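You operate a simulated robot arm through the tools that you are given. There is no shell and no other tool. Be economical: measure what you need, move in short steps, check, and stop when the job is done.

The job below is to be done with a simulated two-armed robot. You get a single attempt, and the scene is never put back.

TASK
Pour about 60 ml from the clear jug into the teal cup and stir it smooth.
Fine: use the orange stick; jug and stick go back where they stood. Set down upright: clear jug, orange stick.

The check looks at the end state, three seconds after you hand in, the way a careful person would. Anything else that was tipped, shoved, dropped, spilled or broken makes it a failure.

THE ROBOT
Two 7-joint arms with two-finger grippers on one trunk, on a base that drives. Base frame: it is fixed to the floor where the robot stands at the start and does not move with it; the origin is under the middle of the robot, x ahead of it, y to its left, z up. Readings come in m, rad, newtons and seconds.
The left shoulder is at the start at [0.06, 0.123, 1.02], the right one opposite. With the tool pointing down near the work surface each hand reaches from about 0.34 to 0.8 m from the robot's upright axis, wherever it stands, measured 20 degrees to its own side. Places, roughly: orange stick (3x3x19 cm) [0.8, 0.6, 0.9]. Payload 1.47 kg a hand.
The tool frame of a hand sits at the grasp point between the pads (the TCP): z along the fingers, y along the line on which they close. The tips reach 0.016 m beyond it. The gripper opens to 0.087 m. The gripper's body begins 0.055 m behind the TCP.
Orientation is that of the tool frame in the base frame, as a unit quaternion [x, y, z, w]. With the fingers straight down and closing along the base's y, the tool's x points along the base's -x, its y along +y and its z along -z.

THE INTERFACE
- The arms move only by the tool jog_arm. It takes "left_deltas", "right_deltas" or both (then of equal length, played together; a hand with none holds still); each is a list that holds one entry, the list of rows, each a list of 7 numbers: the shift along the tool's x, y, z in units of 300 mm (1.0 is 300 mm), then the turn, a rotation vector about the tool's x, y, z in units of 60 degrees (1.0 is 60 degrees), then the closure, from 0 (fully open) to 1 (shut). In form: [[[dx, dy, dz, wx, wy, wz, gripper], ...]]. A call has 1 to 8 rows; each row is the pose to reach, as a shift and turn from the pose commanded when the call began, along the tool's axes at that moment. A call with a number of a shift or a turn outside -1 to 1 is refused whole. Rows are played at 5 a second. More than 0.05 m and 0.15 rad between two rows, or a gripper value outside its range, and nothing of the call is played. Where a pose cannot be reached the arm comes as near as it can. A force on the tool above 40 N (or 10 N above the force at the start of the call, whichever is more), or a blocked arm, ends the call early, and 0.2 s more pass. The fingers move at their own pace (about 0.153 m/s each) and stop on an object; they squeeze with about 26 N. The grip force told is the motor's: it shows also when the fingers shut on nothing. Time passes only in rows, and 0.2 s behind the last, so rows that repeat a pose let the fingers close. The reply holds the time, the measured pose of the TCP, the force on the tool along the base axes, the opening and the grip force, in the units named above and with some noise, with the torque about the TCP (base axes, N m) and any sound that the robot's microphone picked up.
- Cameras (640 x 400 px; columns grow to the right, rows downward): "scene" is now at [0.0796, 0.0351, 1.5749]; the picture's right is [0.44, -0.90, 0.00], its down [-0.66, -0.32, -0.68] and it looks along [0.61, 0.30, -0.73] (base axes); focal length 252 px, centre (320, 200). "left" rides on the left gripper at [0.073, -0.012, -0.09] in its tool frame; the picture's right is [0.16, 0.99, 0.00], its down [-0.72, 0.12, -0.68] and it looks along [-0.67, 0.11, 0.73] (tool axes); focal length 247 px, centre (320, 200). "right" rides on the right gripper at [0.073, 0.012, -0.09] in its tool frame; the picture's right is [-0.16, 0.99, 0.00], its down [-0.72, -0.12, -0.68] and it looks along [-0.67, -0.11, 0.73] (tool axes); focal length 247 px, centre (320, 200). There is no depth. A picture from a camera that has moved, and an enlarged one, comes with that camera's place and axes in the base frame and with its lens.
- grab_frame(camera): a new picture of that camera. It takes no simulated time.
- raise_lower(by): slides the trunk up (or, below 0, down) by that many m; the arms and the scene camera ride with it, the base frame stays. It gives what a move gives, with no picture.
- steer(legs): drives the robot by 1 to 6 legs, each [ahead, left, turn to the left] in m, m and rad, along the robot's own axes; the way and the turn of a leg run together, so that a leg with both is an arc; at most 1.5 m and 3.142 rad a leg. The arms and the cameras ride along, it lands a little off, and it stops where it bumps. It gives what a move gives.
- pan_tilt(pan, tilt): turns the head with the scene camera to pan (to the left, within 2.094 rad either way) and tilt (down, from -0.506 to 1.204), counted from straight ahead of the robot. It gives what a move gives.
- close_up(camera, box): a new picture of the part [left, top, right, bottom] of that camera's present view, enlarged. It takes no simulated time.
- close_job(): hands the job in; it is judged then, once.

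Work in short steps. Places have to be worked out from the pictures, the camera data and where the tool is seen: move nearer, look again, correct. Check each grasp and each placing, and mend what went wrong. You have 120 turns and 108 pictures in all, those below and enlarged ones among them. Open the grippers and draw the arms clear of the work before you hand the job in, unless the task says otherwise; then end with one line.

The tools are called after "Emit:" as a command line: name --argument value ..., lists and objects as JSON in quotes. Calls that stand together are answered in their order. jog_arm: Moves the arms, as the interface text tells. Its arguments: {"type":"object","properties":{"left_deltas":{"type":"array"},"right_deltas":{"type":"array"}},"required":[]} The other tools are called the same way: raise_lower (by) slides the trunk up or down; steer (legs) drives the base; pan_tilt (pan, tilt) turns the head that bears the scene camera; grab_frame (camera) takes a picture; close_up (camera, box) takes an enlarged picture of a part of a camera's view; close_job () hands the job in.

At the start:

```text
clock: 0.0
left_eef_pos: [0.3301, 0.4076, 1.226]
left_orientation: [0.0, 1.0, 0.0, 0.0]
left_ft_force: [-0.4, -0.5, 0.9]
left_wrist_torque: [0.03, -0.01, -0.02]
left_finger_gap: 0.0872
left_finger_force: 0.1
right_eef_pos: [0.3862, 0.0768, 1.2459]
right_orientation: [0.0, 1.0, 0.0, 0.0]
right_ft_force: [-0.1, 0.3, 0.0]
right_wrist_torque: [0.03, -0.03, -0.03]
right_finger_gap: 0.0871
right_finger_force: 0.1
trunk travel left (down, up): [-0.175, 0.055]
robot x, y, heading: [-0.0014, 0.0003, 0.003]
head pan, tilt: [0.454, 0.822]
```

scene: 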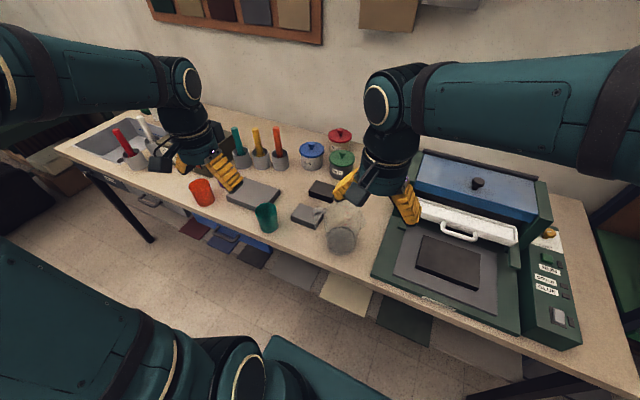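
right: 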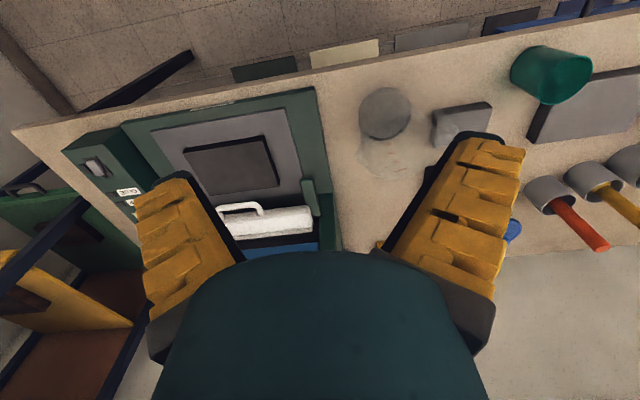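
left: 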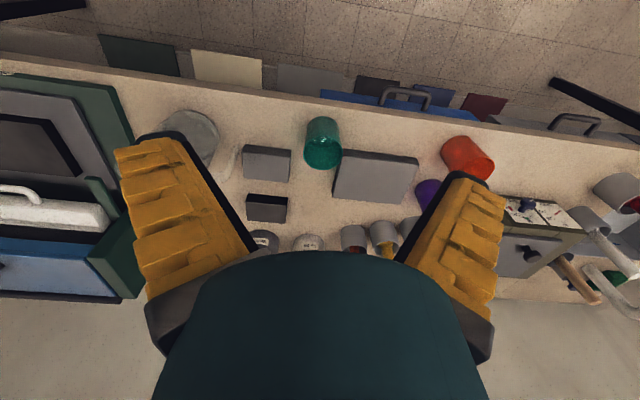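

I start by looking closer at the jug, cup and sticks on the bench.

Emit:
close_up --camera "scene" --box '[180, 110, 400, 260]'

Emit:
close_up --camera "left" --box '[120, 90, 520, 290]'

Emit:
close_up --camera "right" --box '[320, 40, 640, 250]'

```text
2.67 times, centred on (290, 185) of scene
camera zoom: at [0.0796, 0.0351, 1.5749], right [0.44, -0.9, 0.0], down [-0.66, -0.32, -0.68], along [0.61, 0.3, -0.73], focal length 672 px, centre (400, 240)
```

zoom: 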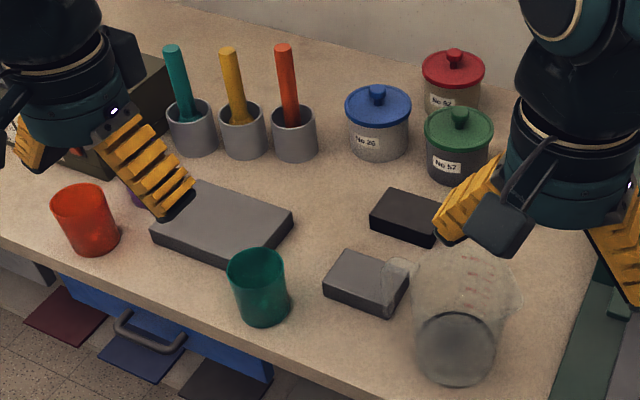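

```text
1.60 times, centred on (320, 190) of left
camera zoom: at [0.2573, 0.3952, 1.3153], right [-0.16, 0.99, 0.0], down [0.72, 0.12, 0.68], along [0.67, 0.11, -0.73], focal length 395 px, centre (320, 216)
```

zoom: 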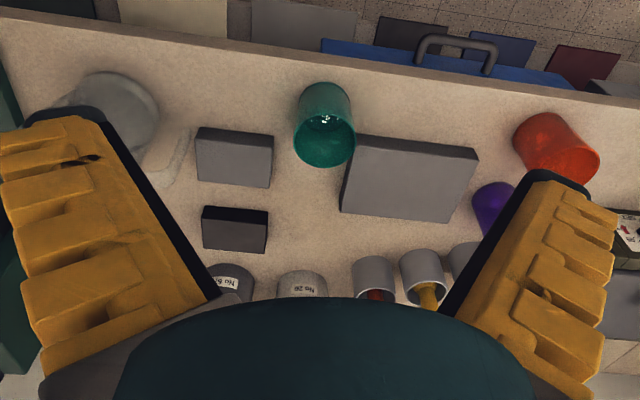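

```text
1.90 times, centred on (480, 145) of right
camera zoom: at [0.3123, 0.0888, 1.3361], right [0.16, 0.99, 0.0], down [0.72, -0.12, 0.68], along [0.67, -0.11, -0.73], focal length 470 px, centre (15, 305)
```

zoom: 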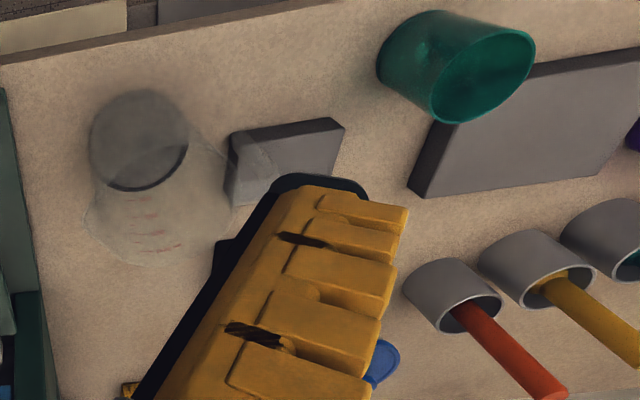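

The orange stick is the one at about (0.81, 0.60); the bench is at about z 0.84. Now I need to see the jug's handle and spout more closely.

Emit:
close_up --camera "right" --box '[330, 60, 510, 190]'

Emit:
close_up --camera "scene" --box '[290, 180, 400, 260]'

Emit:
close_up --camera "left" --box '[130, 90, 260, 190]'

```text
3.08 times, centred on (420, 125) of right
camera zoom: at [0.3123, 0.0888, 1.3361], right [0.16, 0.99, 0.0], down [0.72, -0.12, 0.68], along [0.67, -0.11, -0.73], focal length 760 px, centre (12, 431)
```

zoom: 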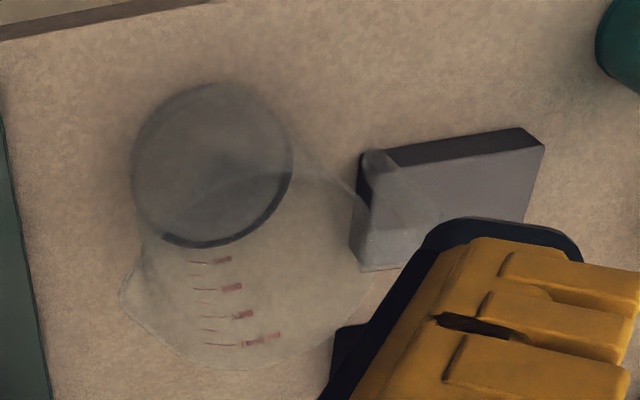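

```text
5.00 times, centred on (345, 220) of scene
camera zoom: at [0.0796, 0.0351, 1.5749], right [0.44, -0.9, 0.0], down [-0.66, -0.32, -0.68], along [0.61, 0.3, -0.73], focal length 1260 px, centre (195, 100)
```

zoom: 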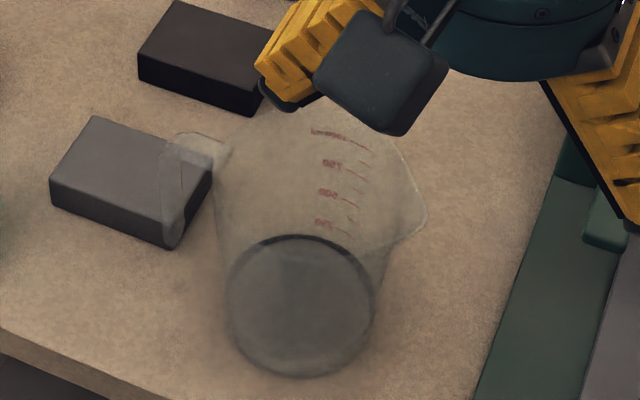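

```text
4.00 times, centred on (195, 140) of left
camera zoom: at [0.2573, 0.3952, 1.3153], right [-0.16, 0.99, 0.0], down [0.72, 0.12, 0.68], along [0.67, 0.11, -0.73], focal length 988 px, centre (820, 440)
```

zoom: 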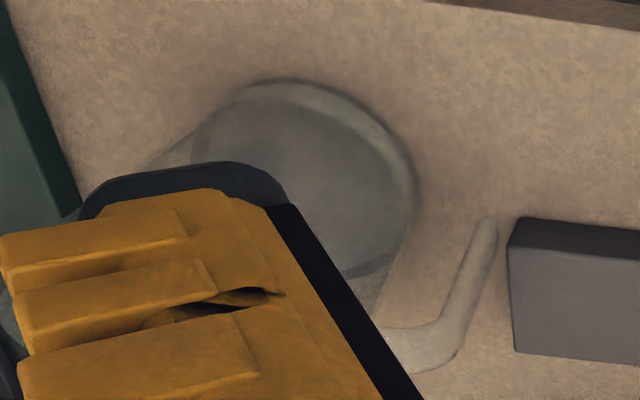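

The jug's handle is on its +y side (hook shape) and the spout is on its −y side. I'll take the right hand out to the right to clear the view.

Emit:
jog_arm --right_deltas '[[[0, -0.16, 0, 0, 0, 0, 0], [0, -0.32, 0, 0, 0, 0, 0], [0, -0.48, 0, 0, 0, 0, 0], [0, -0.64, 0, 0, 0, 0, 0], [0, -0.8, 0, 0, 0, 0, 0], [0, -0.96, 0, 0, 0, 0, 0]]]'

Emit:
pan_tilt --pan 0.45 --tilt 0.95

Emit:
grab_frame --camera "right"

Emit:
close_up --camera "scene" --box '[220, 90, 420, 220]'

```text
clock: 1.4
left_eef_pos: [0.3306, 0.4077, 1.226]
left_orientation: [0.0, 1.0, 0.0, 0.0]
left_ft_force: [0.1, 0.4, -0.2]
left_wrist_torque: [0.03, 0.0, 0.0]
left_finger_gap: 0.0872
left_finger_force: 0.0
right_eef_pos: [0.3845, -0.2131, 1.2451]
right_orientation: [-0.001, 1.0, 0.0, 0.0]
right_ft_force: [0.7, 0.2, -0.2]
right_wrist_torque: [-0.01, 0.02, -0.02]
right_finger_gap: 0.0872
right_finger_force: 0.1
trunk travel left (down, up): [-0.175, 0.055]
robot x, y, heading: [-0.0012, 0.0004, 0.001]
head pan, tilt: [0.454, 0.822]
```

```text
clock: 2.1
left_eef_pos: [0.3303, 0.4079, 1.2266]
left_orientation: [0.0, 1.0, 0.0, 0.0]
left_ft_force: [0.2, 0.5, -0.9]
left_wrist_torque: [-0.02, -0.03, -0.01]
left_finger_gap: 0.0868
left_finger_force: 0.1
right_eef_pos: [0.3857, -0.2101, 1.2458]
right_orientation: [-0.001, 1.0, 0.0, 0.0]
right_ft_force: [-0.2, -0.1, -0.7]
right_wrist_torque: [0.02, -0.02, -0.03]
right_finger_gap: 0.0869
right_finger_force: 0.0
trunk travel left (down, up): [-0.175, 0.055]
robot x, y, heading: [-0.0006, 0.002, -0.002]
head pan, tilt: [0.45, 0.949]
```

```text
98 pictures are left
camera right: at [0.3128, -0.1997, 1.336], right [0.16, 0.99, 0.0], down [0.72, -0.12, 0.68], along [0.67, -0.11, -0.73], focal length 247 px, centre (320, 200)
```

right: 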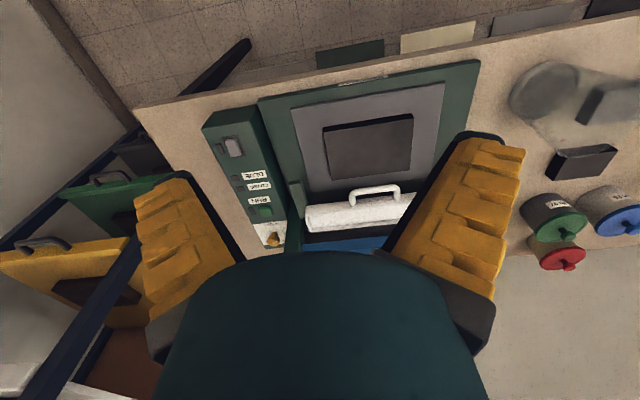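

```text
3.08 times, centred on (320, 155) of scene
camera zoom: at [0.0736, 0.032, 1.5652], right [0.44, -0.9, 0.0], down [-0.73, -0.35, -0.58], along [0.52, 0.25, -0.81], focal length 776 px, centre (320, 338)
```

zoom: 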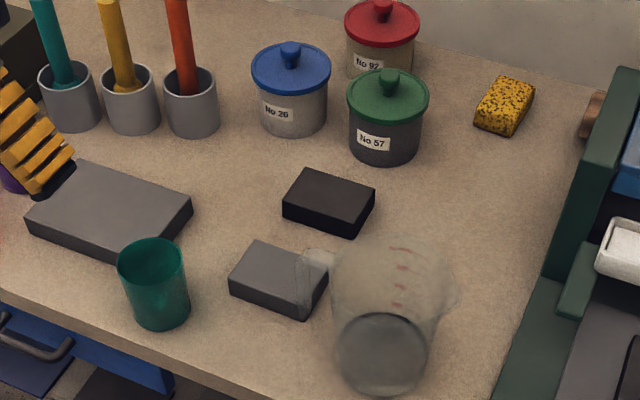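

Liquid sits low in the jug; the handle is at about (0.54, 0.265). I turn the left hand clockwise so that its camera looks toward −y at the jug and cup.

Emit:
jog_arm --left_deltas '[[[-0.04, 0.04, 0, 0, 0, 0.125, 0], [-0.08, 0.08, 0, 0, 0, 0.25, 0], [-0.12, 0.12, 0, 0, 0, 0.375, 0], [-0.16, 0.16, 0, 0, 0, 0.5, 0], [-0.2, 0.2, 0, 0, 0, 0.625, 0], [-0.24, 0.24, 0, 0, 0, 0.75, 0], [-0.28, 0.28, 0, 0, 0, 0.875, 0], [-0.32, 0.32, 0, 0, 0, 1.0, 0]]]'

Emit:
jog_arm --left_deltas '[[[0, 0, 0.04, 0, 0, 0.125, 0], [0, 0, 0.08, 0, 0, 0.25, 0], [0, 0, 0.12, 0, 0, 0.375, 0], [0, 0, 0.16, 0, 0, 0.5, 0]]]'

Emit:
grab_frame --camera "left"

```text
clock: 3.9
left_eef_pos: [0.427, 0.5033, 1.2255]
left_orientation: [0.501, 0.865, 0.0, 0.0]
left_ft_force: [-0.4, -0.4, 0.0]
left_wrist_torque: [-0.02, 0.01, -0.02]
left_finger_gap: 0.0869
left_finger_force: 0.2
right_eef_pos: [0.386, -0.2112, 1.2461]
right_orientation: [0.001, 1.0, -0.001, 0.0]
right_ft_force: [0.6, 0.1, -0.4]
right_wrist_torque: [0.03, -0.01, -0.01]
right_finger_gap: 0.087
right_finger_force: 0.1
trunk travel left (down, up): [-0.175, 0.055]
robot x, y, heading: [-0.0005, 0.0012, -0.005]
head pan, tilt: [0.45, 0.949]
```

```text
clock: 4.9
left_eef_pos: [0.4259, 0.5045, 1.1785]
left_orientation: [0.708, 0.706, 0.0, 0.0]
left_ft_force: [0.0, 0.2, 0.1]
left_wrist_torque: [0.01, -0.04, 0.0]
left_finger_gap: 0.0867
left_finger_force: 0.0
right_eef_pos: [0.3865, -0.2121, 1.2462]
right_orientation: [0.0, 1.0, 0.0, 0.0]
right_ft_force: [-0.3, 0.2, -0.5]
right_wrist_torque: [-0.01, -0.02, -0.01]
right_finger_gap: 0.0871
right_finger_force: 0.0
trunk travel left (down, up): [-0.175, 0.055]
robot x, y, heading: [-0.0006, -0.0002, 0.005]
head pan, tilt: [0.45, 0.949]
```

```text
96 pictures are left
camera left: at [0.4139, 0.5765, 1.2667], right [0.99, 0.16, 0.0], down [0.11, -0.72, 0.68], along [0.11, -0.67, -0.73], focal length 247 px, centre (320, 200)
```

left: 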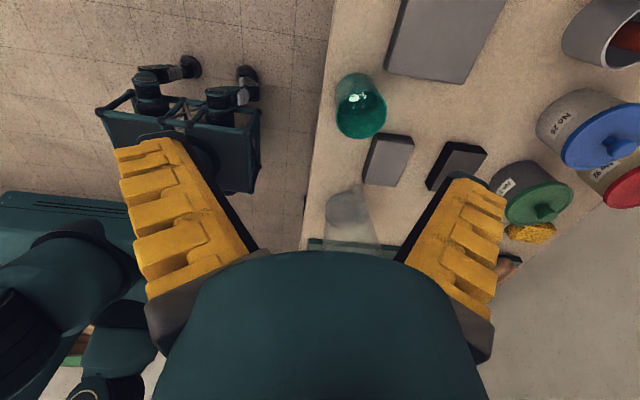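

The cup and jug are both in view; I zoom in on them.

Emit:
close_up --camera "left" --box '[300, 60, 420, 260]'

Emit:
close_up --camera "left" --box '[300, 180, 420, 260]'

```text
2.00 times, centred on (360, 160) of left
camera zoom: at [0.4139, 0.5765, 1.2667], right [0.99, 0.16, 0.0], down [0.11, -0.72, 0.68], along [0.11, -0.67, -0.73], focal length 494 px, centre (240, 280)
```

zoom: 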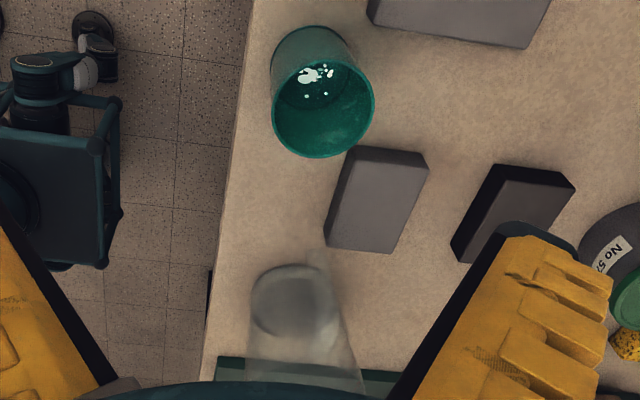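

```text
5.00 times, centred on (360, 220) of left
camera zoom: at [0.4139, 0.5765, 1.2667], right [0.99, 0.16, 0.0], down [0.11, -0.72, 0.68], along [0.11, -0.67, -0.73], focal length 1235 px, centre (120, 100)
```

zoom: 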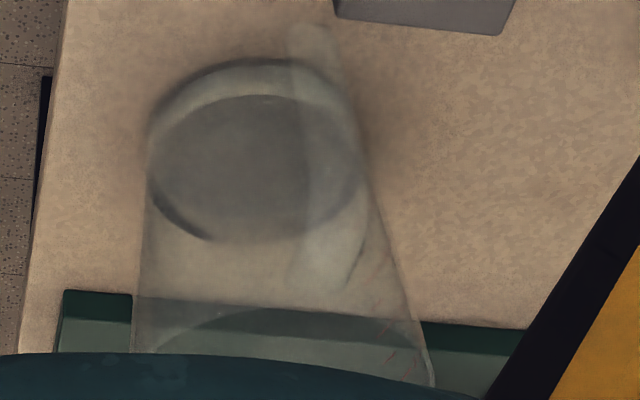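

The cup holds some bits; the jug has a few cm of liquid. Plan: left hand grips the handle pointing −y/down, then pours by tilting toward −y with the jug held on the +y side of the cup. I test in free air whether the end tilt of the wrist (50° outward) is reachable near the pour spot.

Emit:
jog_arm --left_deltas '[[[0, 0.02, -0.02, 0, 0.14, 0, 0], [0, 0.05, -0.04, 0, 0.28, 0, 0], [0, 0.08, -0.06, 0, 0.42, 0, 0], [0, 0.11, -0.08, 0, 0.56, 0, 0], [0, 0.15, -0.08, 0, 0.7, 0, 0], [0, 0.18, -0.08, 0, 0.84, 0, 0], [0, 0.2, -0.08, 0, 0.98, 0, 0]]]'

Emit:
grab_frame --camera "scene"

```text
clock: 6.5
left_eef_pos: [0.4888, 0.503, 1.2029]
left_orientation: [0.615, 0.616, 0.348, -0.348]
left_ft_force: [-0.2, -0.2, 0.4]
left_wrist_torque: [-0.01, 0.03, 0.0]
left_finger_gap: 0.0871
left_finger_force: 0.0
right_eef_pos: [0.386, -0.2123, 1.2458]
right_orientation: [0.0, 1.0, 0.0, 0.0]
right_ft_force: [0.1, -0.1, -0.2]
right_wrist_torque: [-0.03, 0.01, -0.02]
right_finger_gap: 0.0868
right_finger_force: 0.0
trunk travel left (down, up): [-0.175, 0.055]
robot x, y, heading: [0.003, -0.0013, -0.004]
head pan, tilt: [0.45, 0.949]
```

```text
93 pictures are left
camera scene: at [0.0743, 0.0316, 1.5652], right [0.44, -0.9, 0.0], down [-0.73, -0.35, -0.58], along [0.52, 0.25, -0.81], focal length 252 px, centre (320, 200)
```

scene: 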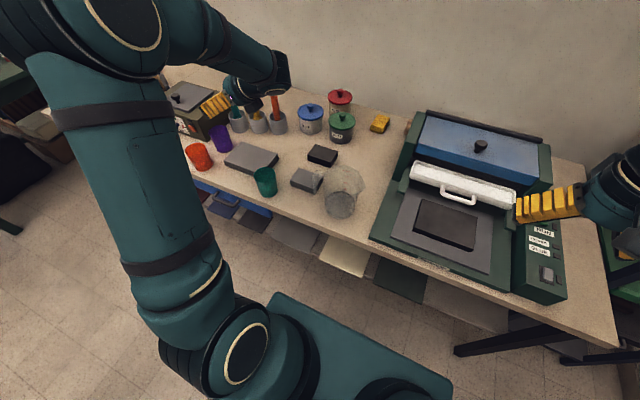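

The wrist reaches 59° outward fine. The scene view of jug and cup is now unobstructed, so I zoom for measurement.

Emit:
close_up --camera "scene" --box '[240, 145, 380, 225]'

Emit:
close_up --camera "scene" --box '[210, 80, 300, 200]'

```text
4.57 times, centred on (310, 185) of scene
camera zoom: at [0.0743, 0.0316, 1.5652], right [0.44, -0.9, 0.0], down [-0.73, -0.35, -0.58], along [0.52, 0.25, -0.81], focal length 1152 px, centre (366, 269)
```

zoom: 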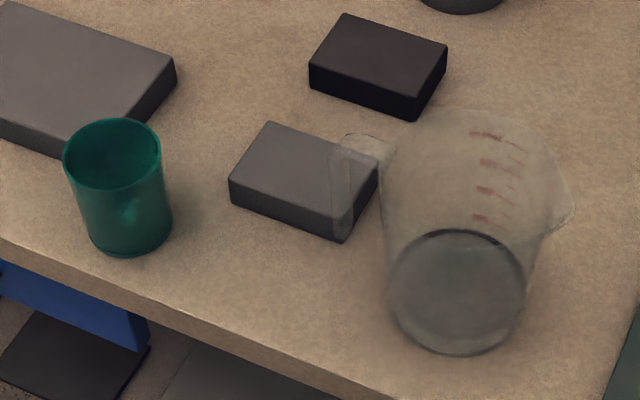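

```text
3.33 times, centred on (255, 140) of scene
camera zoom: at [0.0743, 0.0316, 1.5652], right [0.44, -0.9, 0.0], down [-0.73, -0.35, -0.58], along [0.52, 0.25, -0.81], focal length 840 px, centre (537, 400)
```

zoom: 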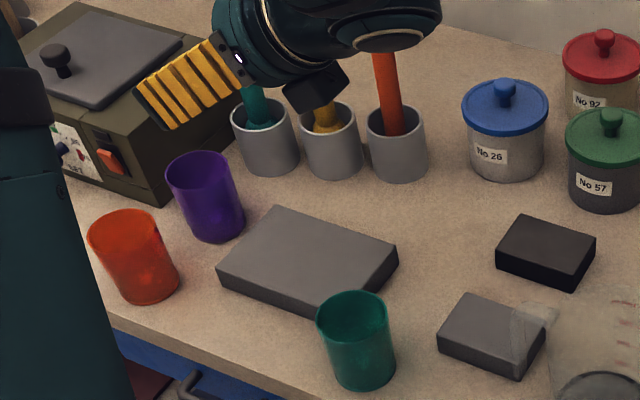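

Jug axis ≈ (0.548, 0.178), handle bar ≈ (0.538, 0.27), z 0.885–0.985. I return the wrist to vertical while shifting x, then tilt it to point 30° toward −y at a hover point beside the handle.

Emit:
jog_arm --left_deltas '[[[0, 0.02, 0, 0, -0.125, 0, 0], [0, 0.04, 0, 0, -0.25, 0, 0], [0, 0.06, 0, 0, -0.375, 0, 0], [0, 0.08, 0, 0, -0.5, 0, 0], [0, 0.1, 0, 0, -0.625, 0, 0], [0, 0.12, 0, 0, -0.75, 0, 0], [0, 0.14, 0, 0, -0.875, 0, 0], [0, 0.163, 0, 0, -0.98, 0, 0]]]'

Emit:
jog_arm --left_deltas '[[[-0.07, 0, 0.03, 0, -0.06, 0, 0], [-0.14, 0, 0.06, 0, -0.125, 0, 0], [-0.21, 0, 0.1, 0, -0.19, 0, 0], [-0.28, 0, 0.16, 0, -0.25, 0, 0], [-0.35, 0, 0.24, 0, -0.31, 0, 0], [-0.43, 0, 0.32, 0, -0.38, 0, 0], [-0.5, 0, 0.4, 0, -0.44, 0, 0], [-0.57, 0, 0.45, 0, -0.5, 0, 0]]]'

Emit:
grab_frame --camera "left"

Emit:
grab_frame --camera "scene"

```text
clock: 8.3
left_eef_pos: [0.5362, 0.505, 1.2022]
left_orientation: [0.707, 0.707, -0.002, 0.003]
left_ft_force: [-0.7, -0.1, -0.2]
left_wrist_torque: [-0.02, 0.0, -0.02]
left_finger_gap: 0.0869
left_finger_force: 0.1
right_eef_pos: [0.3859, -0.2107, 1.2466]
right_orientation: [0.0, 1.0, 0.001, 0.0]
right_ft_force: [0.1, 0.1, -0.2]
right_wrist_torque: [0.01, 0.02, -0.01]
right_finger_gap: 0.0868
right_finger_force: 0.0
trunk travel left (down, up): [-0.175, 0.055]
robot x, y, heading: [-0.0001, -0.002, -0.007]
head pan, tilt: [0.45, 0.949]
```

```text
clock: 10.1
left_eef_pos: [0.5381, 0.3323, 1.0655]
left_orientation: [0.683, 0.683, -0.183, 0.183]
left_ft_force: [-0.3, -0.4, 0.2]
left_wrist_torque: [-0.03, 0.0, 0.0]
left_finger_gap: 0.087
left_finger_force: 0.0
right_eef_pos: [0.3859, -0.2117, 1.2462]
right_orientation: [0.0, 1.0, 0.0, 0.0]
right_ft_force: [0.0, 0.2, -1.6]
right_wrist_torque: [0.01, 0.02, -0.01]
right_finger_gap: 0.0871
right_finger_force: 0.0
trunk travel left (down, up): [-0.175, 0.055]
robot x, y, heading: [0.0004, -0.0024, 0.0]
head pan, tilt: [0.45, 0.949]
```

```text
90 pictures are left
camera left: at [0.5243, 0.4401, 1.1056], right [0.99, 0.14, -0.08], down [0.12, -0.29, 0.95], along [0.11, -0.95, -0.3], focal length 247 px, centre (320, 200)
```

left: 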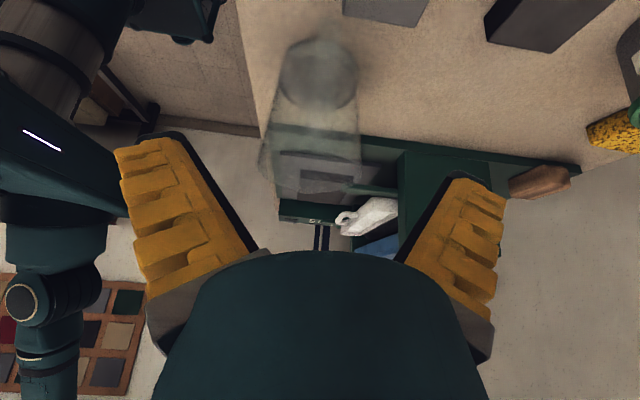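

```text
89 pictures are left
camera scene: at [0.0738, 0.0319, 1.5652], right [0.44, -0.9, 0.0], down [-0.73, -0.35, -0.58], along [0.52, 0.25, -0.81], focal length 252 px, centre (320, 200)
```

scene: 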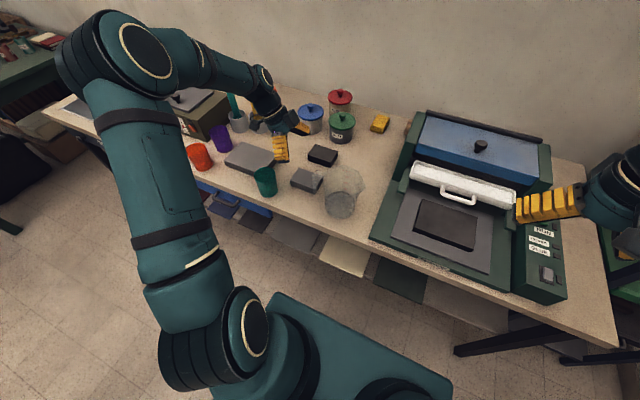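

Close-up of the jug from the hand to line up with the handle bar.

Emit:
close_up --camera "left" --box '[240, 20, 400, 230]'

Emit:
close_up --camera "scene" --box '[240, 110, 380, 225]'

```text
1.90 times, centred on (320, 125) of left
camera zoom: at [0.5243, 0.4401, 1.1056], right [0.99, 0.14, -0.08], down [0.12, -0.29, 0.95], along [0.11, -0.95, -0.3], focal length 470 px, centre (320, 343)
```

zoom: 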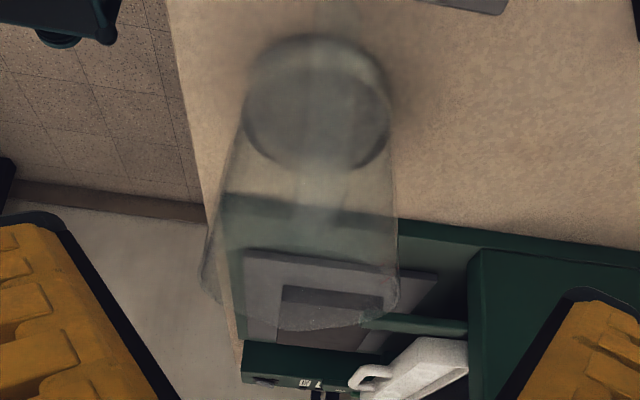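

```text
3.48 times, centred on (310, 168) of scene
camera zoom: at [0.0738, 0.0319, 1.5652], right [0.44, -0.9, 0.0], down [-0.73, -0.35, -0.58], along [0.52, 0.25, -0.81], focal length 877 px, centre (355, 313)
```

zoom: 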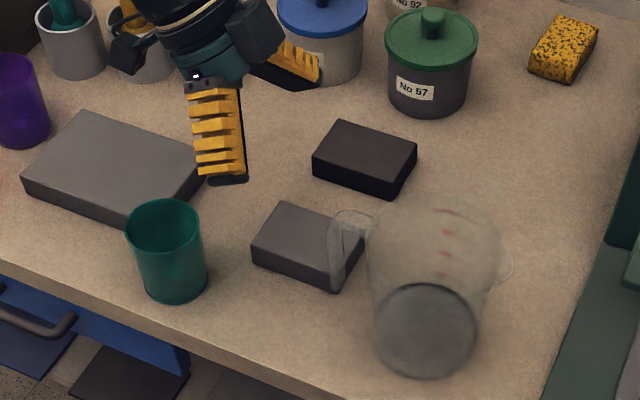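

The bar lines up with the hand in x (≈0.537). I advance along the fingers to the handle with them open, then look.

Emit:
jog_arm --left_deltas '[[[0.005, 0, 0.1, 0, 0, 0, 0], [0.01, 0, 0.2, 0, 0, 0, 0], [0.017, 0, 0.3, 0, 0, 0, 0], [0.022, 0, 0.38, 0, 0, 0, 0], [0.025, 0, 0.45, 0, 0, 0, 0]]]'

Emit:
close_up --camera "scene" --box '[240, 110, 380, 225]'

Emit:
grab_frame --camera "left"

```text
clock: 11.3
left_eef_pos: [0.5355, 0.2699, 0.9465]
left_orientation: [0.683, 0.683, -0.182, 0.183]
left_ft_force: [-0.3, 0.7, -0.4]
left_wrist_torque: [0.0, 0.0, 0.02]
left_finger_gap: 0.0871
left_finger_force: 0.1
right_eef_pos: [0.385, -0.2115, 1.2462]
right_orientation: [-0.001, 1.0, 0.0, 0.0]
right_ft_force: [0.8, 0.1, -0.4]
right_wrist_torque: [-0.01, 0.02, -0.01]
right_finger_gap: 0.087
right_finger_force: 0.0
trunk travel left (down, up): [-0.175, 0.055]
robot x, y, heading: [-0.0011, -0.001, 0.001]
head pan, tilt: [0.45, 0.949]
```

```text
3.48 times, centred on (310, 168) of scene
camera zoom: at [0.074, 0.032, 1.5652], right [0.44, -0.9, 0.0], down [-0.73, -0.35, -0.58], along [0.52, 0.25, -0.81], focal length 877 px, centre (355, 313)
```

zoom: 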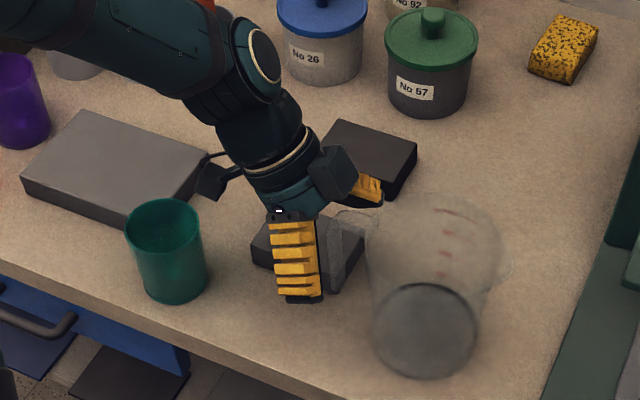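

```text
85 pictures are left
camera left: at [0.523, 0.3775, 0.9867], right [0.99, 0.14, -0.08], down [0.12, -0.29, 0.95], along [0.11, -0.95, -0.3], focal length 247 px, centre (320, 200)
```

left: 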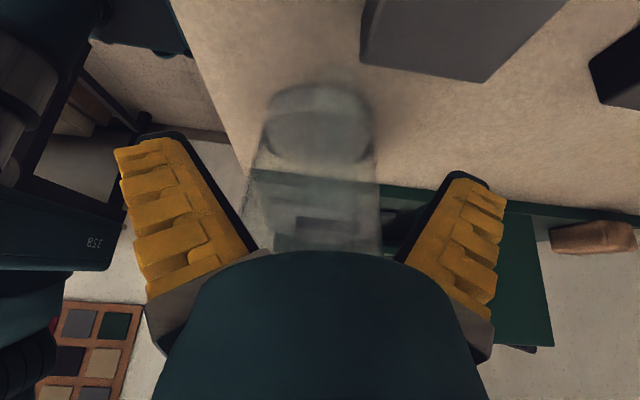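

The fingers straddle the bar with no contact force. Close on it.

Emit:
jog_arm --left_deltas '[[[0, 0, 0, 0, 0, 0, 0.5], [0, 0, 0, 0, 0, 0, 0.7], [0, 0, 0, 0, 0, 0, 1], [0, 0, 0, 0, 0, 0, 1], [0, 0, 0, 0, 0, 0, 1]]]'

Emit:
close_up --camera "scene" --box '[240, 110, 380, 225]'

Emit:
close_up --camera "left" --box '[220, 60, 420, 260]'

```text
clock: 12.5
left_eef_pos: [0.5363, 0.2705, 0.9464]
left_orientation: [0.683, 0.683, -0.182, 0.183]
left_ft_force: [0.9, 3.7, 8.7]
left_wrist_torque: [0.03, 0.0, -0.03]
left_finger_gap: 0.0172
left_finger_force: 25.9
right_eef_pos: [0.3852, -0.2103, 1.2468]
right_orientation: [0.0, 1.0, 0.0, 0.0]
right_ft_force: [-0.3, 0.3, -0.2]
right_wrist_torque: [0.0, 0.02, 0.0]
right_finger_gap: 0.0871
right_finger_force: 0.1
trunk travel left (down, up): [-0.175, 0.055]
robot x, y, heading: [0.0006, 0.0014, -0.002]
head pan, tilt: [0.45, 0.949]
```

```text
3.48 times, centred on (310, 168) of scene
camera zoom: at [0.0729, 0.032, 1.5653], right [0.44, -0.9, 0.0], down [-0.73, -0.35, -0.58], along [0.52, 0.25, -0.81], focal length 877 px, centre (355, 313)
```

zoom: 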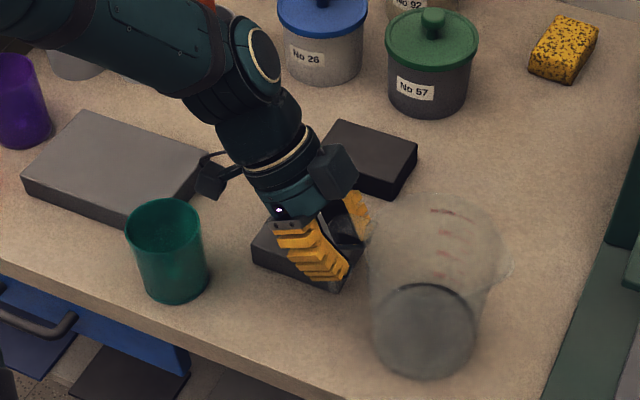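

```text
2.00 times, centred on (320, 160) of left
camera zoom: at [0.5227, 0.3779, 0.9879], right [0.99, 0.14, -0.08], down [0.11, -0.29, 0.95], along [0.11, -0.95, -0.3], focal length 494 px, centre (320, 280)
```

zoom: 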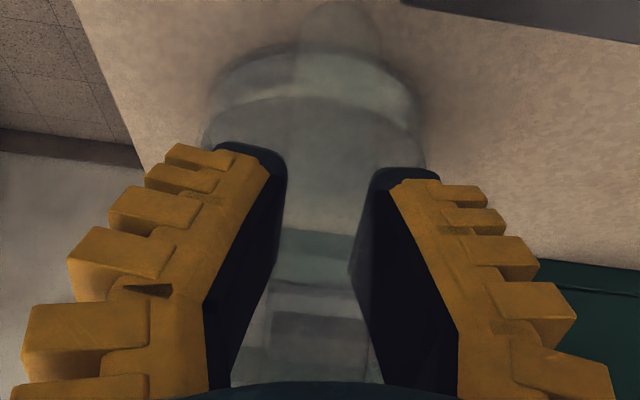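

Gripped: gap 17 mm, 26 N. I lift 3 cm straight up and weigh.

Emit:
jog_arm --left_deltas '[[[-0.017, 0, -0.029, 0, 0, 0, 1], [-0.05, 0, -0.0866, 0, 0, 0, 1], [-0.05, 0, -0.0866, 0, 0, 0, 1], [-0.05, 0, -0.0866, 0, 0, 0, 1], [-0.05, 0, -0.0866, 0, 0, 0, 1]]]'

Emit:
close_up --camera "scene" --box '[240, 110, 380, 225]'

Emit:
close_up --camera "left" --box '[220, 60, 420, 260]'

```text
clock: 13.7
left_eef_pos: [0.5367, 0.2706, 0.9764]
left_orientation: [0.684, 0.683, -0.183, 0.182]
left_ft_force: [0.4, -0.1, -2.6]
left_wrist_torque: [0.23, 0.01, -0.03]
left_finger_gap: 0.012
left_finger_force: 26.7
right_eef_pos: [0.3866, -0.212, 1.247]
right_orientation: [0.001, 1.0, 0.0, 0.0]
right_ft_force: [0.2, -0.5, 1.2]
right_wrist_torque: [0.0, 0.0, 0.03]
right_finger_gap: 0.0869
right_finger_force: 0.1
trunk travel left (down, up): [-0.175, 0.055]
robot x, y, heading: [-0.0011, -0.0009, 0.001]
head pan, tilt: [0.45, 0.949]
```

```text
3.48 times, centred on (310, 168) of scene
camera zoom: at [0.074, 0.032, 1.5652], right [0.44, -0.9, 0.0], down [-0.73, -0.35, -0.58], along [0.52, 0.25, -0.81], focal length 877 px, centre (355, 313)
```

zoom: 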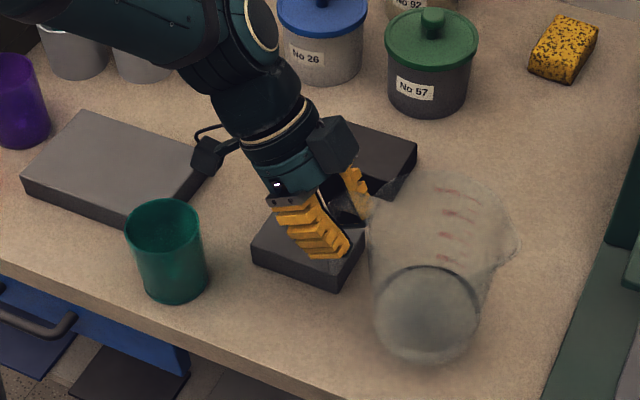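

```text
2.00 times, centred on (320, 160) of left
camera zoom: at [0.5243, 0.3778, 1.017], right [0.99, 0.14, -0.08], down [0.12, -0.29, 0.95], along [0.11, -0.95, -0.3], focal length 494 px, centre (320, 280)
```

zoom: 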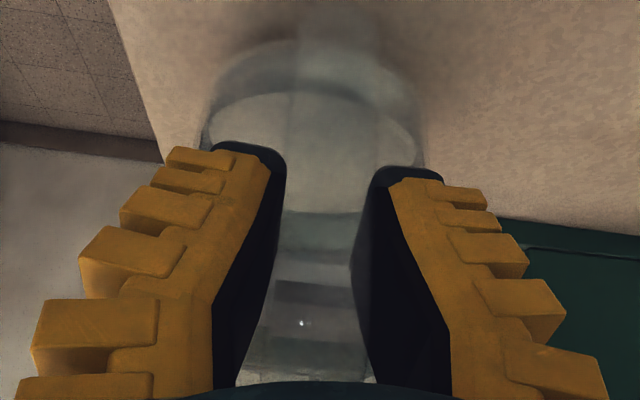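

The jug is up (≈2.6 N). I lift it another 13 cm so its base clears the cup, holding still at the end for a clean weight reading.

Emit:
jog_arm --left_deltas '[[[-0.036, 0, -0.0625, 0, 0, 0, 1], [-0.072, 0, -0.125, 0, 0, 0, 1], [-0.108, 0, -0.1875, 0, 0, 0, 1], [-0.145, 0, -0.25, 0, 0, 0, 1], [-0.181, 0, -0.3125, 0, 0, 0, 1], [-0.217, 0, -0.375, 0, 0, 0, 1], [-0.217, 0, -0.375, 0, 0, 0, 1], [-0.217, 0, -0.375, 0, 0, 0, 1]]]'

Emit:
jog_arm --left_deltas '[[[0, 0, 0, 0, 0, 0, 1], [0, 0, 0, 0, 0, 0, 1]]]'

Emit:
jog_arm --left_deltas '[[[0, 0, 0, 0, 0, 0, 1]]]'

Emit:
jog_arm --left_deltas '[[[0, 0, 0, 0, 0, 0, 1]]]'

Emit:
close_up --camera "scene" --box '[220, 70, 400, 220]'

```text
clock: 15.5
left_eef_pos: [0.5364, 0.2701, 1.1062]
left_orientation: [0.683, 0.683, -0.183, 0.183]
left_ft_force: [-0.7, 0.4, -2.8]
left_wrist_torque: [0.24, 0.0, -0.03]
left_finger_gap: 0.0118
left_finger_force: 25.7
right_eef_pos: [0.3863, -0.2121, 1.2467]
right_orientation: [0.0, 1.0, 0.001, -0.001]
right_ft_force: [-0.1, 0.0, 0.7]
right_wrist_torque: [0.0, -0.02, -0.02]
right_finger_gap: 0.0871
right_finger_force: 0.1
trunk travel left (down, up): [-0.175, 0.055]
robot x, y, heading: [-0.0012, -0.0031, -0.002]
head pan, tilt: [0.45, 0.949]
```

```text
clock: 16.1
left_eef_pos: [0.5369, 0.2711, 1.1065]
left_orientation: [0.683, 0.683, -0.183, 0.183]
left_ft_force: [0.3, -1.4, -2.8]
left_wrist_torque: [0.23, 0.02, 0.0]
left_finger_gap: 0.0115
left_finger_force: 26.0
right_eef_pos: [0.3859, -0.2112, 1.2467]
right_orientation: [0.0, 1.0, -0.001, 0.0]
right_ft_force: [-0.1, -0.9, -0.8]
right_wrist_torque: [-0.03, 0.0, -0.01]
right_finger_gap: 0.0867
right_finger_force: 0.1
trunk travel left (down, up): [-0.175, 0.055]
robot x, y, heading: [0.0033, 0.0012, -0.001]
head pan, tilt: [0.45, 0.949]
```

```text
clock: 16.5
left_eef_pos: [0.5353, 0.2719, 1.1066]
left_orientation: [0.683, 0.683, -0.183, 0.183]
left_ft_force: [-0.8, -0.6, -4.0]
left_wrist_torque: [0.25, 0.02, 0.0]
left_finger_gap: 0.0121
left_finger_force: 26.2
right_eef_pos: [0.3858, -0.2107, 1.2459]
right_orientation: [0.0, 1.0, 0.0, 0.0]
right_ft_force: [0.1, 0.4, -1.1]
right_wrist_torque: [-0.03, 0.04, 0.01]
right_finger_gap: 0.087
right_finger_force: 0.0
trunk travel left (down, up): [-0.175, 0.055]
robot x, y, heading: [0.0014, 0.0011, -0.002]
head pan, tilt: [0.45, 0.949]
```

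```text
clock: 16.9
left_eef_pos: [0.5347, 0.2704, 1.1066]
left_orientation: [0.683, 0.683, -0.183, 0.183]
left_ft_force: [-0.8, 0.7, -3.1]
left_wrist_torque: [0.28, 0.03, -0.01]
left_finger_gap: 0.0116
left_finger_force: 26.2
right_eef_pos: [0.3853, -0.2102, 1.2469]
right_orientation: [0.0, 1.0, 0.0, 0.001]
right_ft_force: [0.0, 0.3, -0.1]
right_wrist_torque: [-0.02, -0.02, 0.03]
right_finger_gap: 0.0871
right_finger_force: 0.1
trunk travel left (down, up): [-0.175, 0.055]
robot x, y, heading: [-0.0028, -0.0013, 0.002]
head pan, tilt: [0.45, 0.949]
```

```text
2.67 times, centred on (310, 145) of scene
camera zoom: at [0.0738, 0.0319, 1.5652], right [0.44, -0.9, 0.0], down [-0.73, -0.35, -0.58], along [0.52, 0.25, -0.81], focal length 672 px, centre (347, 347)
```

zoom: 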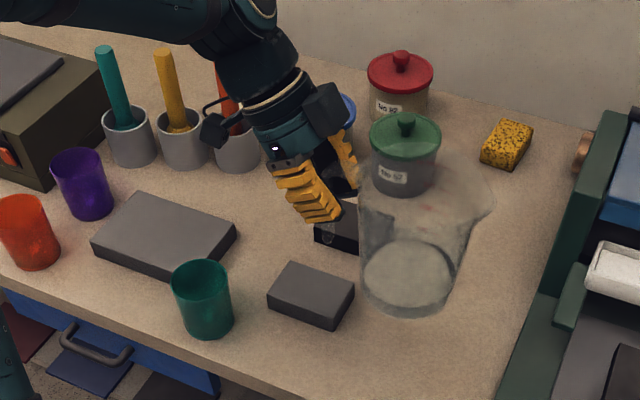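

Weight ≈3 N, torque ≈0.246 N·m (baseline). Now carry the jug over to the +y side of the cup in two halves, tilting 30° (hand vertical) during the second.

Emit:
jog_arm --left_deltas '[[[0.04, -0.008, -0.03, 0, 0, 0, 1], [0.1, -0.02, -0.07, 0, 0, 0, 1], [0.17, -0.032, -0.12, 0, 0, 0, 1], [0.24, -0.045, -0.17, 0, 0, 0, 1], [0.31, -0.058, -0.22, 0, 0, 0, 1], [0.38, -0.07, -0.27, 0, 0, 0, 1], [0.43, -0.08, -0.305, 0, 0, 0, 1], [0.457, -0.085, -0.3215, 0, 0, 0, 1]]]'

Emit:
jog_arm --left_deltas '[[[0.04, -0.008, -0.03, 0, 0.05, 0, 1], [0.1, -0.02, -0.07, 0, 0.11, 0, 1], [0.17, -0.032, -0.12, 0, 0.18, 0, 1], [0.24, -0.045, -0.17, 0, 0.25, 0, 1], [0.31, -0.058, -0.22, 0, 0.32, 0, 1], [0.38, -0.07, -0.27, 0, 0.39, 0, 1], [0.43, -0.08, -0.305, 0, 0.46, 0, 1], [0.457, -0.085, -0.3215, 0, 0.5, 0, 1]]]'

Emit:
grab_frame --camera "scene"

Emit:
grab_frame --camera "left"

```text
clock: 18.7
left_eef_pos: [0.5101, 0.4375, 1.1205]
left_orientation: [0.683, 0.683, -0.184, 0.183]
left_ft_force: [0.6, -0.5, -3.1]
left_wrist_torque: [0.26, 0.01, -0.01]
left_finger_gap: 0.0118
left_finger_force: 25.9
right_eef_pos: [0.386, -0.2113, 1.2456]
right_orientation: [0.0, 1.0, 0.0, 0.0]
right_ft_force: [0.0, -0.5, -0.8]
right_wrist_torque: [0.02, 0.01, 0.0]
right_finger_gap: 0.0869
right_finger_force: 0.1
trunk travel left (down, up): [-0.175, 0.055]
robot x, y, heading: [-0.0004, -0.0015, 0.005]
head pan, tilt: [0.45, 0.949]
```

```text
clock: 20.5
left_eef_pos: [0.485, 0.6067, 1.137]
left_orientation: [0.707, 0.707, 0.001, -0.001]
left_ft_force: [1.0, 0.0, -3.0]
left_wrist_torque: [0.16, 0.02, 0.0]
left_finger_gap: 0.0116
left_finger_force: 26.3
right_eef_pos: [0.3857, -0.2118, 1.2456]
right_orientation: [0.0, 1.0, 0.0, -0.001]
right_ft_force: [-0.1, -0.3, 0.1]
right_wrist_torque: [0.0, -0.03, 0.01]
right_finger_gap: 0.087
right_finger_force: 0.0
trunk travel left (down, up): [-0.175, 0.055]
robot x, y, heading: [0.0031, -0.0015, -0.003]
head pan, tilt: [0.45, 0.949]
```

```text
79 pictures are left
camera scene: at [0.0737, 0.0322, 1.5652], right [0.44, -0.9, 0.0], down [-0.73, -0.35, -0.58], along [0.52, 0.25, -0.81], focal length 252 px, centre (320, 200)
```

scene: 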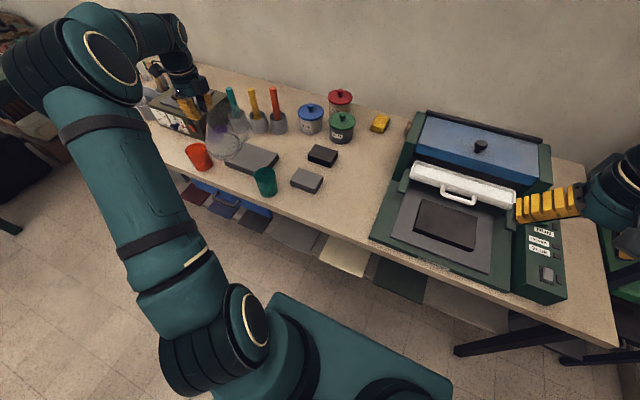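

```text
78 pictures are left
camera left: at [0.4725, 0.6782, 1.2264], right [0.99, 0.16, 0.0], down [0.12, -0.72, 0.68], along [0.11, -0.67, -0.73], focal length 247 px, centre (320, 200)
```

left: 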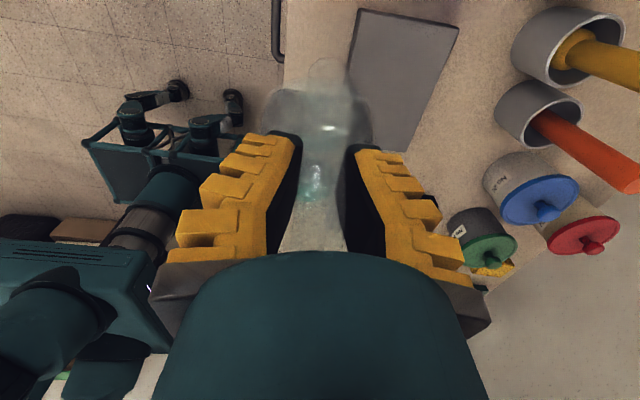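

The jug is in place with tilt 30°. I bring the right hand round to act as a side camera looking toward +y at cup and spout.

Emit:
jog_arm --right_deltas '[[[-0.03, 0.07, 0, 0, 0, -0.125, 0], [-0.06, 0.14, 0, 0, 0, -0.25, 0], [-0.09, 0.21, 0, 0, 0, -0.375, 0], [-0.12, 0.28, 0, 0, 0, -0.5, 0], [-0.15, 0.35, 0, 0, 0, -0.625, 0], [-0.18, 0.42, 0, 0, 0, -0.75, 0], [-0.21, 0.5, 0, 0, 0, -0.875, 0], [-0.24, 0.57, 0, 0, 0, -1.0, 0]]]'

Emit:
jog_arm --right_deltas '[[[0, 0, 0.06, 0, 0, -0.125, 0], [0, 0, 0.12, 0, 0, -0.25, 0], [0, 0, 0.18, 0, 0, -0.375, 0], [0, 0, 0.24, 0, 0, -0.5, 0]]]'

Emit:
grab_frame --camera "right"

Emit:
close_up --camera "scene" --box '[180, 70, 300, 210]'

```text
clock: 22.3
left_eef_pos: [0.4866, 0.6068, 1.1374]
left_orientation: [0.707, 0.707, 0.0, -0.001]
left_ft_force: [0.9, 0.6, -2.2]
left_wrist_torque: [0.18, 0.02, -0.03]
left_finger_gap: 0.012
left_finger_force: 26.3
right_eef_pos: [0.458, -0.0371, 1.2469]
right_orientation: [-0.502, 0.865, 0.0, -0.001]
right_ft_force: [0.0, 1.0, 0.2]
right_wrist_torque: [0.0, -0.01, -0.01]
right_finger_gap: 0.087
right_finger_force: 0.1
trunk travel left (down, up): [-0.175, 0.055]
robot x, y, heading: [0.0002, -0.0008, -0.003]
head pan, tilt: [0.45, 0.949]
```

```text
clock: 23.3
left_eef_pos: [0.4855, 0.6057, 1.1365]
left_orientation: [0.707, 0.707, 0.0, -0.001]
left_ft_force: [-0.3, -0.1, -2.9]
left_wrist_torque: [0.19, 0.0, 0.0]
left_finger_gap: 0.0118
left_finger_force: 26.2
right_eef_pos: [0.457, -0.0395, 1.176]
right_orientation: [0.708, -0.707, 0.0, 0.0]
right_ft_force: [-0.5, -0.6, -0.2]
right_wrist_torque: [0.02, 0.03, 0.0]
right_finger_gap: 0.0869
right_finger_force: 0.0
trunk travel left (down, up): [-0.175, 0.055]
robot x, y, heading: [0.0001, 0.0008, -0.001]
head pan, tilt: [0.45, 0.949]
```

```text
77 pictures are left
camera right: at [0.4458, -0.112, 1.2652], right [-0.99, 0.16, 0.0], down [0.11, 0.72, 0.68], along [0.11, 0.67, -0.73], focal length 247 px, centre (320, 200)
```

right: 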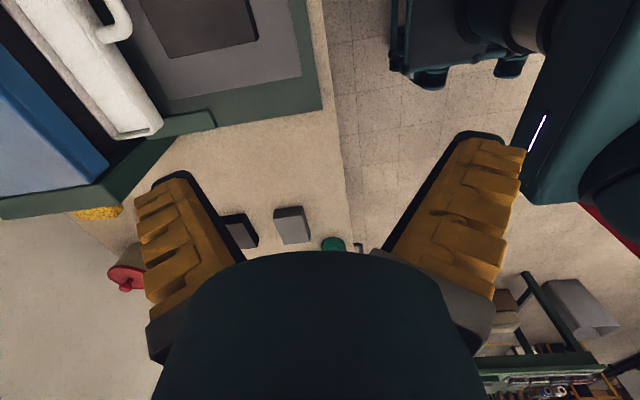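

```text
2.86 times, centred on (240, 140) of scene
camera zoom: at [0.0741, 0.0321, 1.5652], right [0.44, -0.9, 0.0], down [-0.73, -0.35, -0.58], along [0.52, 0.25, -0.81], focal length 720 px, centre (549, 371)
```

zoom: 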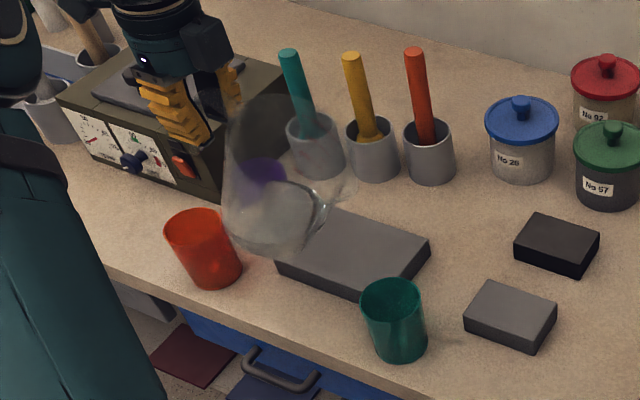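

The projected lip position matches the picture (lip ≈ y 0.444, z 1.096). I pitch the right hand forward so its camera sees the cup without coming closer.

Emit:
jog_arm --right_deltas '[[[0, 0, 0, 0, -0.12, 0, 0], [0, 0, 0, 0, -0.24, 0, 0], [-0.04, 0, 0, 0, -0.36, 0, 0], [-0.08, 0, 0, 0, -0.48, 0, 0], [-0.12, 0, 0, 0, -0.56, 0, 0]]]'

Emit:
grab_frame --camera "right"

```text
clock: 24.5
left_eef_pos: [0.486, 0.6067, 1.1372]
left_orientation: [0.706, 0.708, 0.0, 0.0]
left_ft_force: [-0.5, 0.3, -2.6]
left_wrist_torque: [0.15, 0.01, -0.02]
left_finger_gap: 0.0118
left_finger_force: 26.2
right_eef_pos: [0.4566, -0.0039, 1.1743]
right_orientation: [0.677, -0.677, -0.205, -0.205]
right_ft_force: [-0.4, -0.5, 0.0]
right_wrist_torque: [-0.04, 0.03, -0.03]
right_finger_gap: 0.0871
right_finger_force: 0.1
trunk travel left (down, up): [-0.175, 0.055]
robot x, y, heading: [-0.0014, -0.0001, -0.001]
head pan, tilt: [0.45, 0.949]
```

```text
75 pictures are left
camera right: at [0.4449, -0.1137, 1.2084], right [-0.99, 0.13, 0.09], down [0.12, 0.22, 0.97], along [0.11, 0.97, -0.24], focal length 247 px, centre (320, 200)
```

right: 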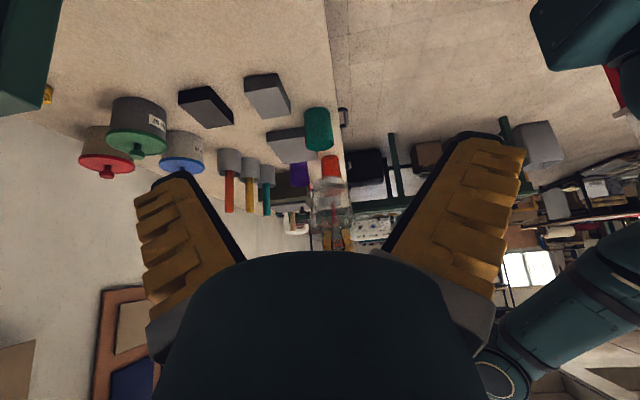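

Emit:
close_up --camera "right" --box '[270, 90, 390, 250]'

```text
2.50 times, centred on (330, 170) of right
camera zoom: at [0.4449, -0.1137, 1.2084], right [-0.99, 0.13, 0.09], down [0.12, 0.22, 0.97], along [0.11, 0.97, -0.24], focal length 617 px, centre (295, 275)
```

zoom: 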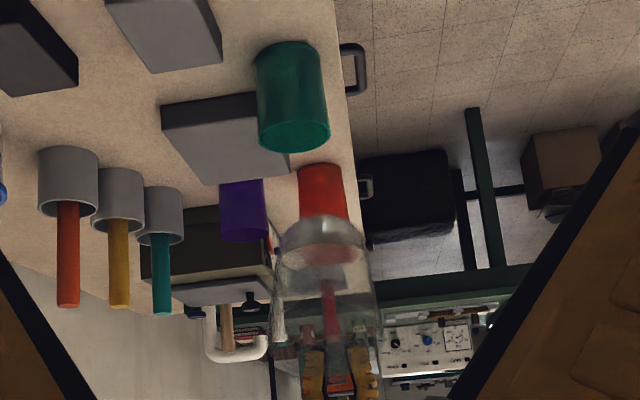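

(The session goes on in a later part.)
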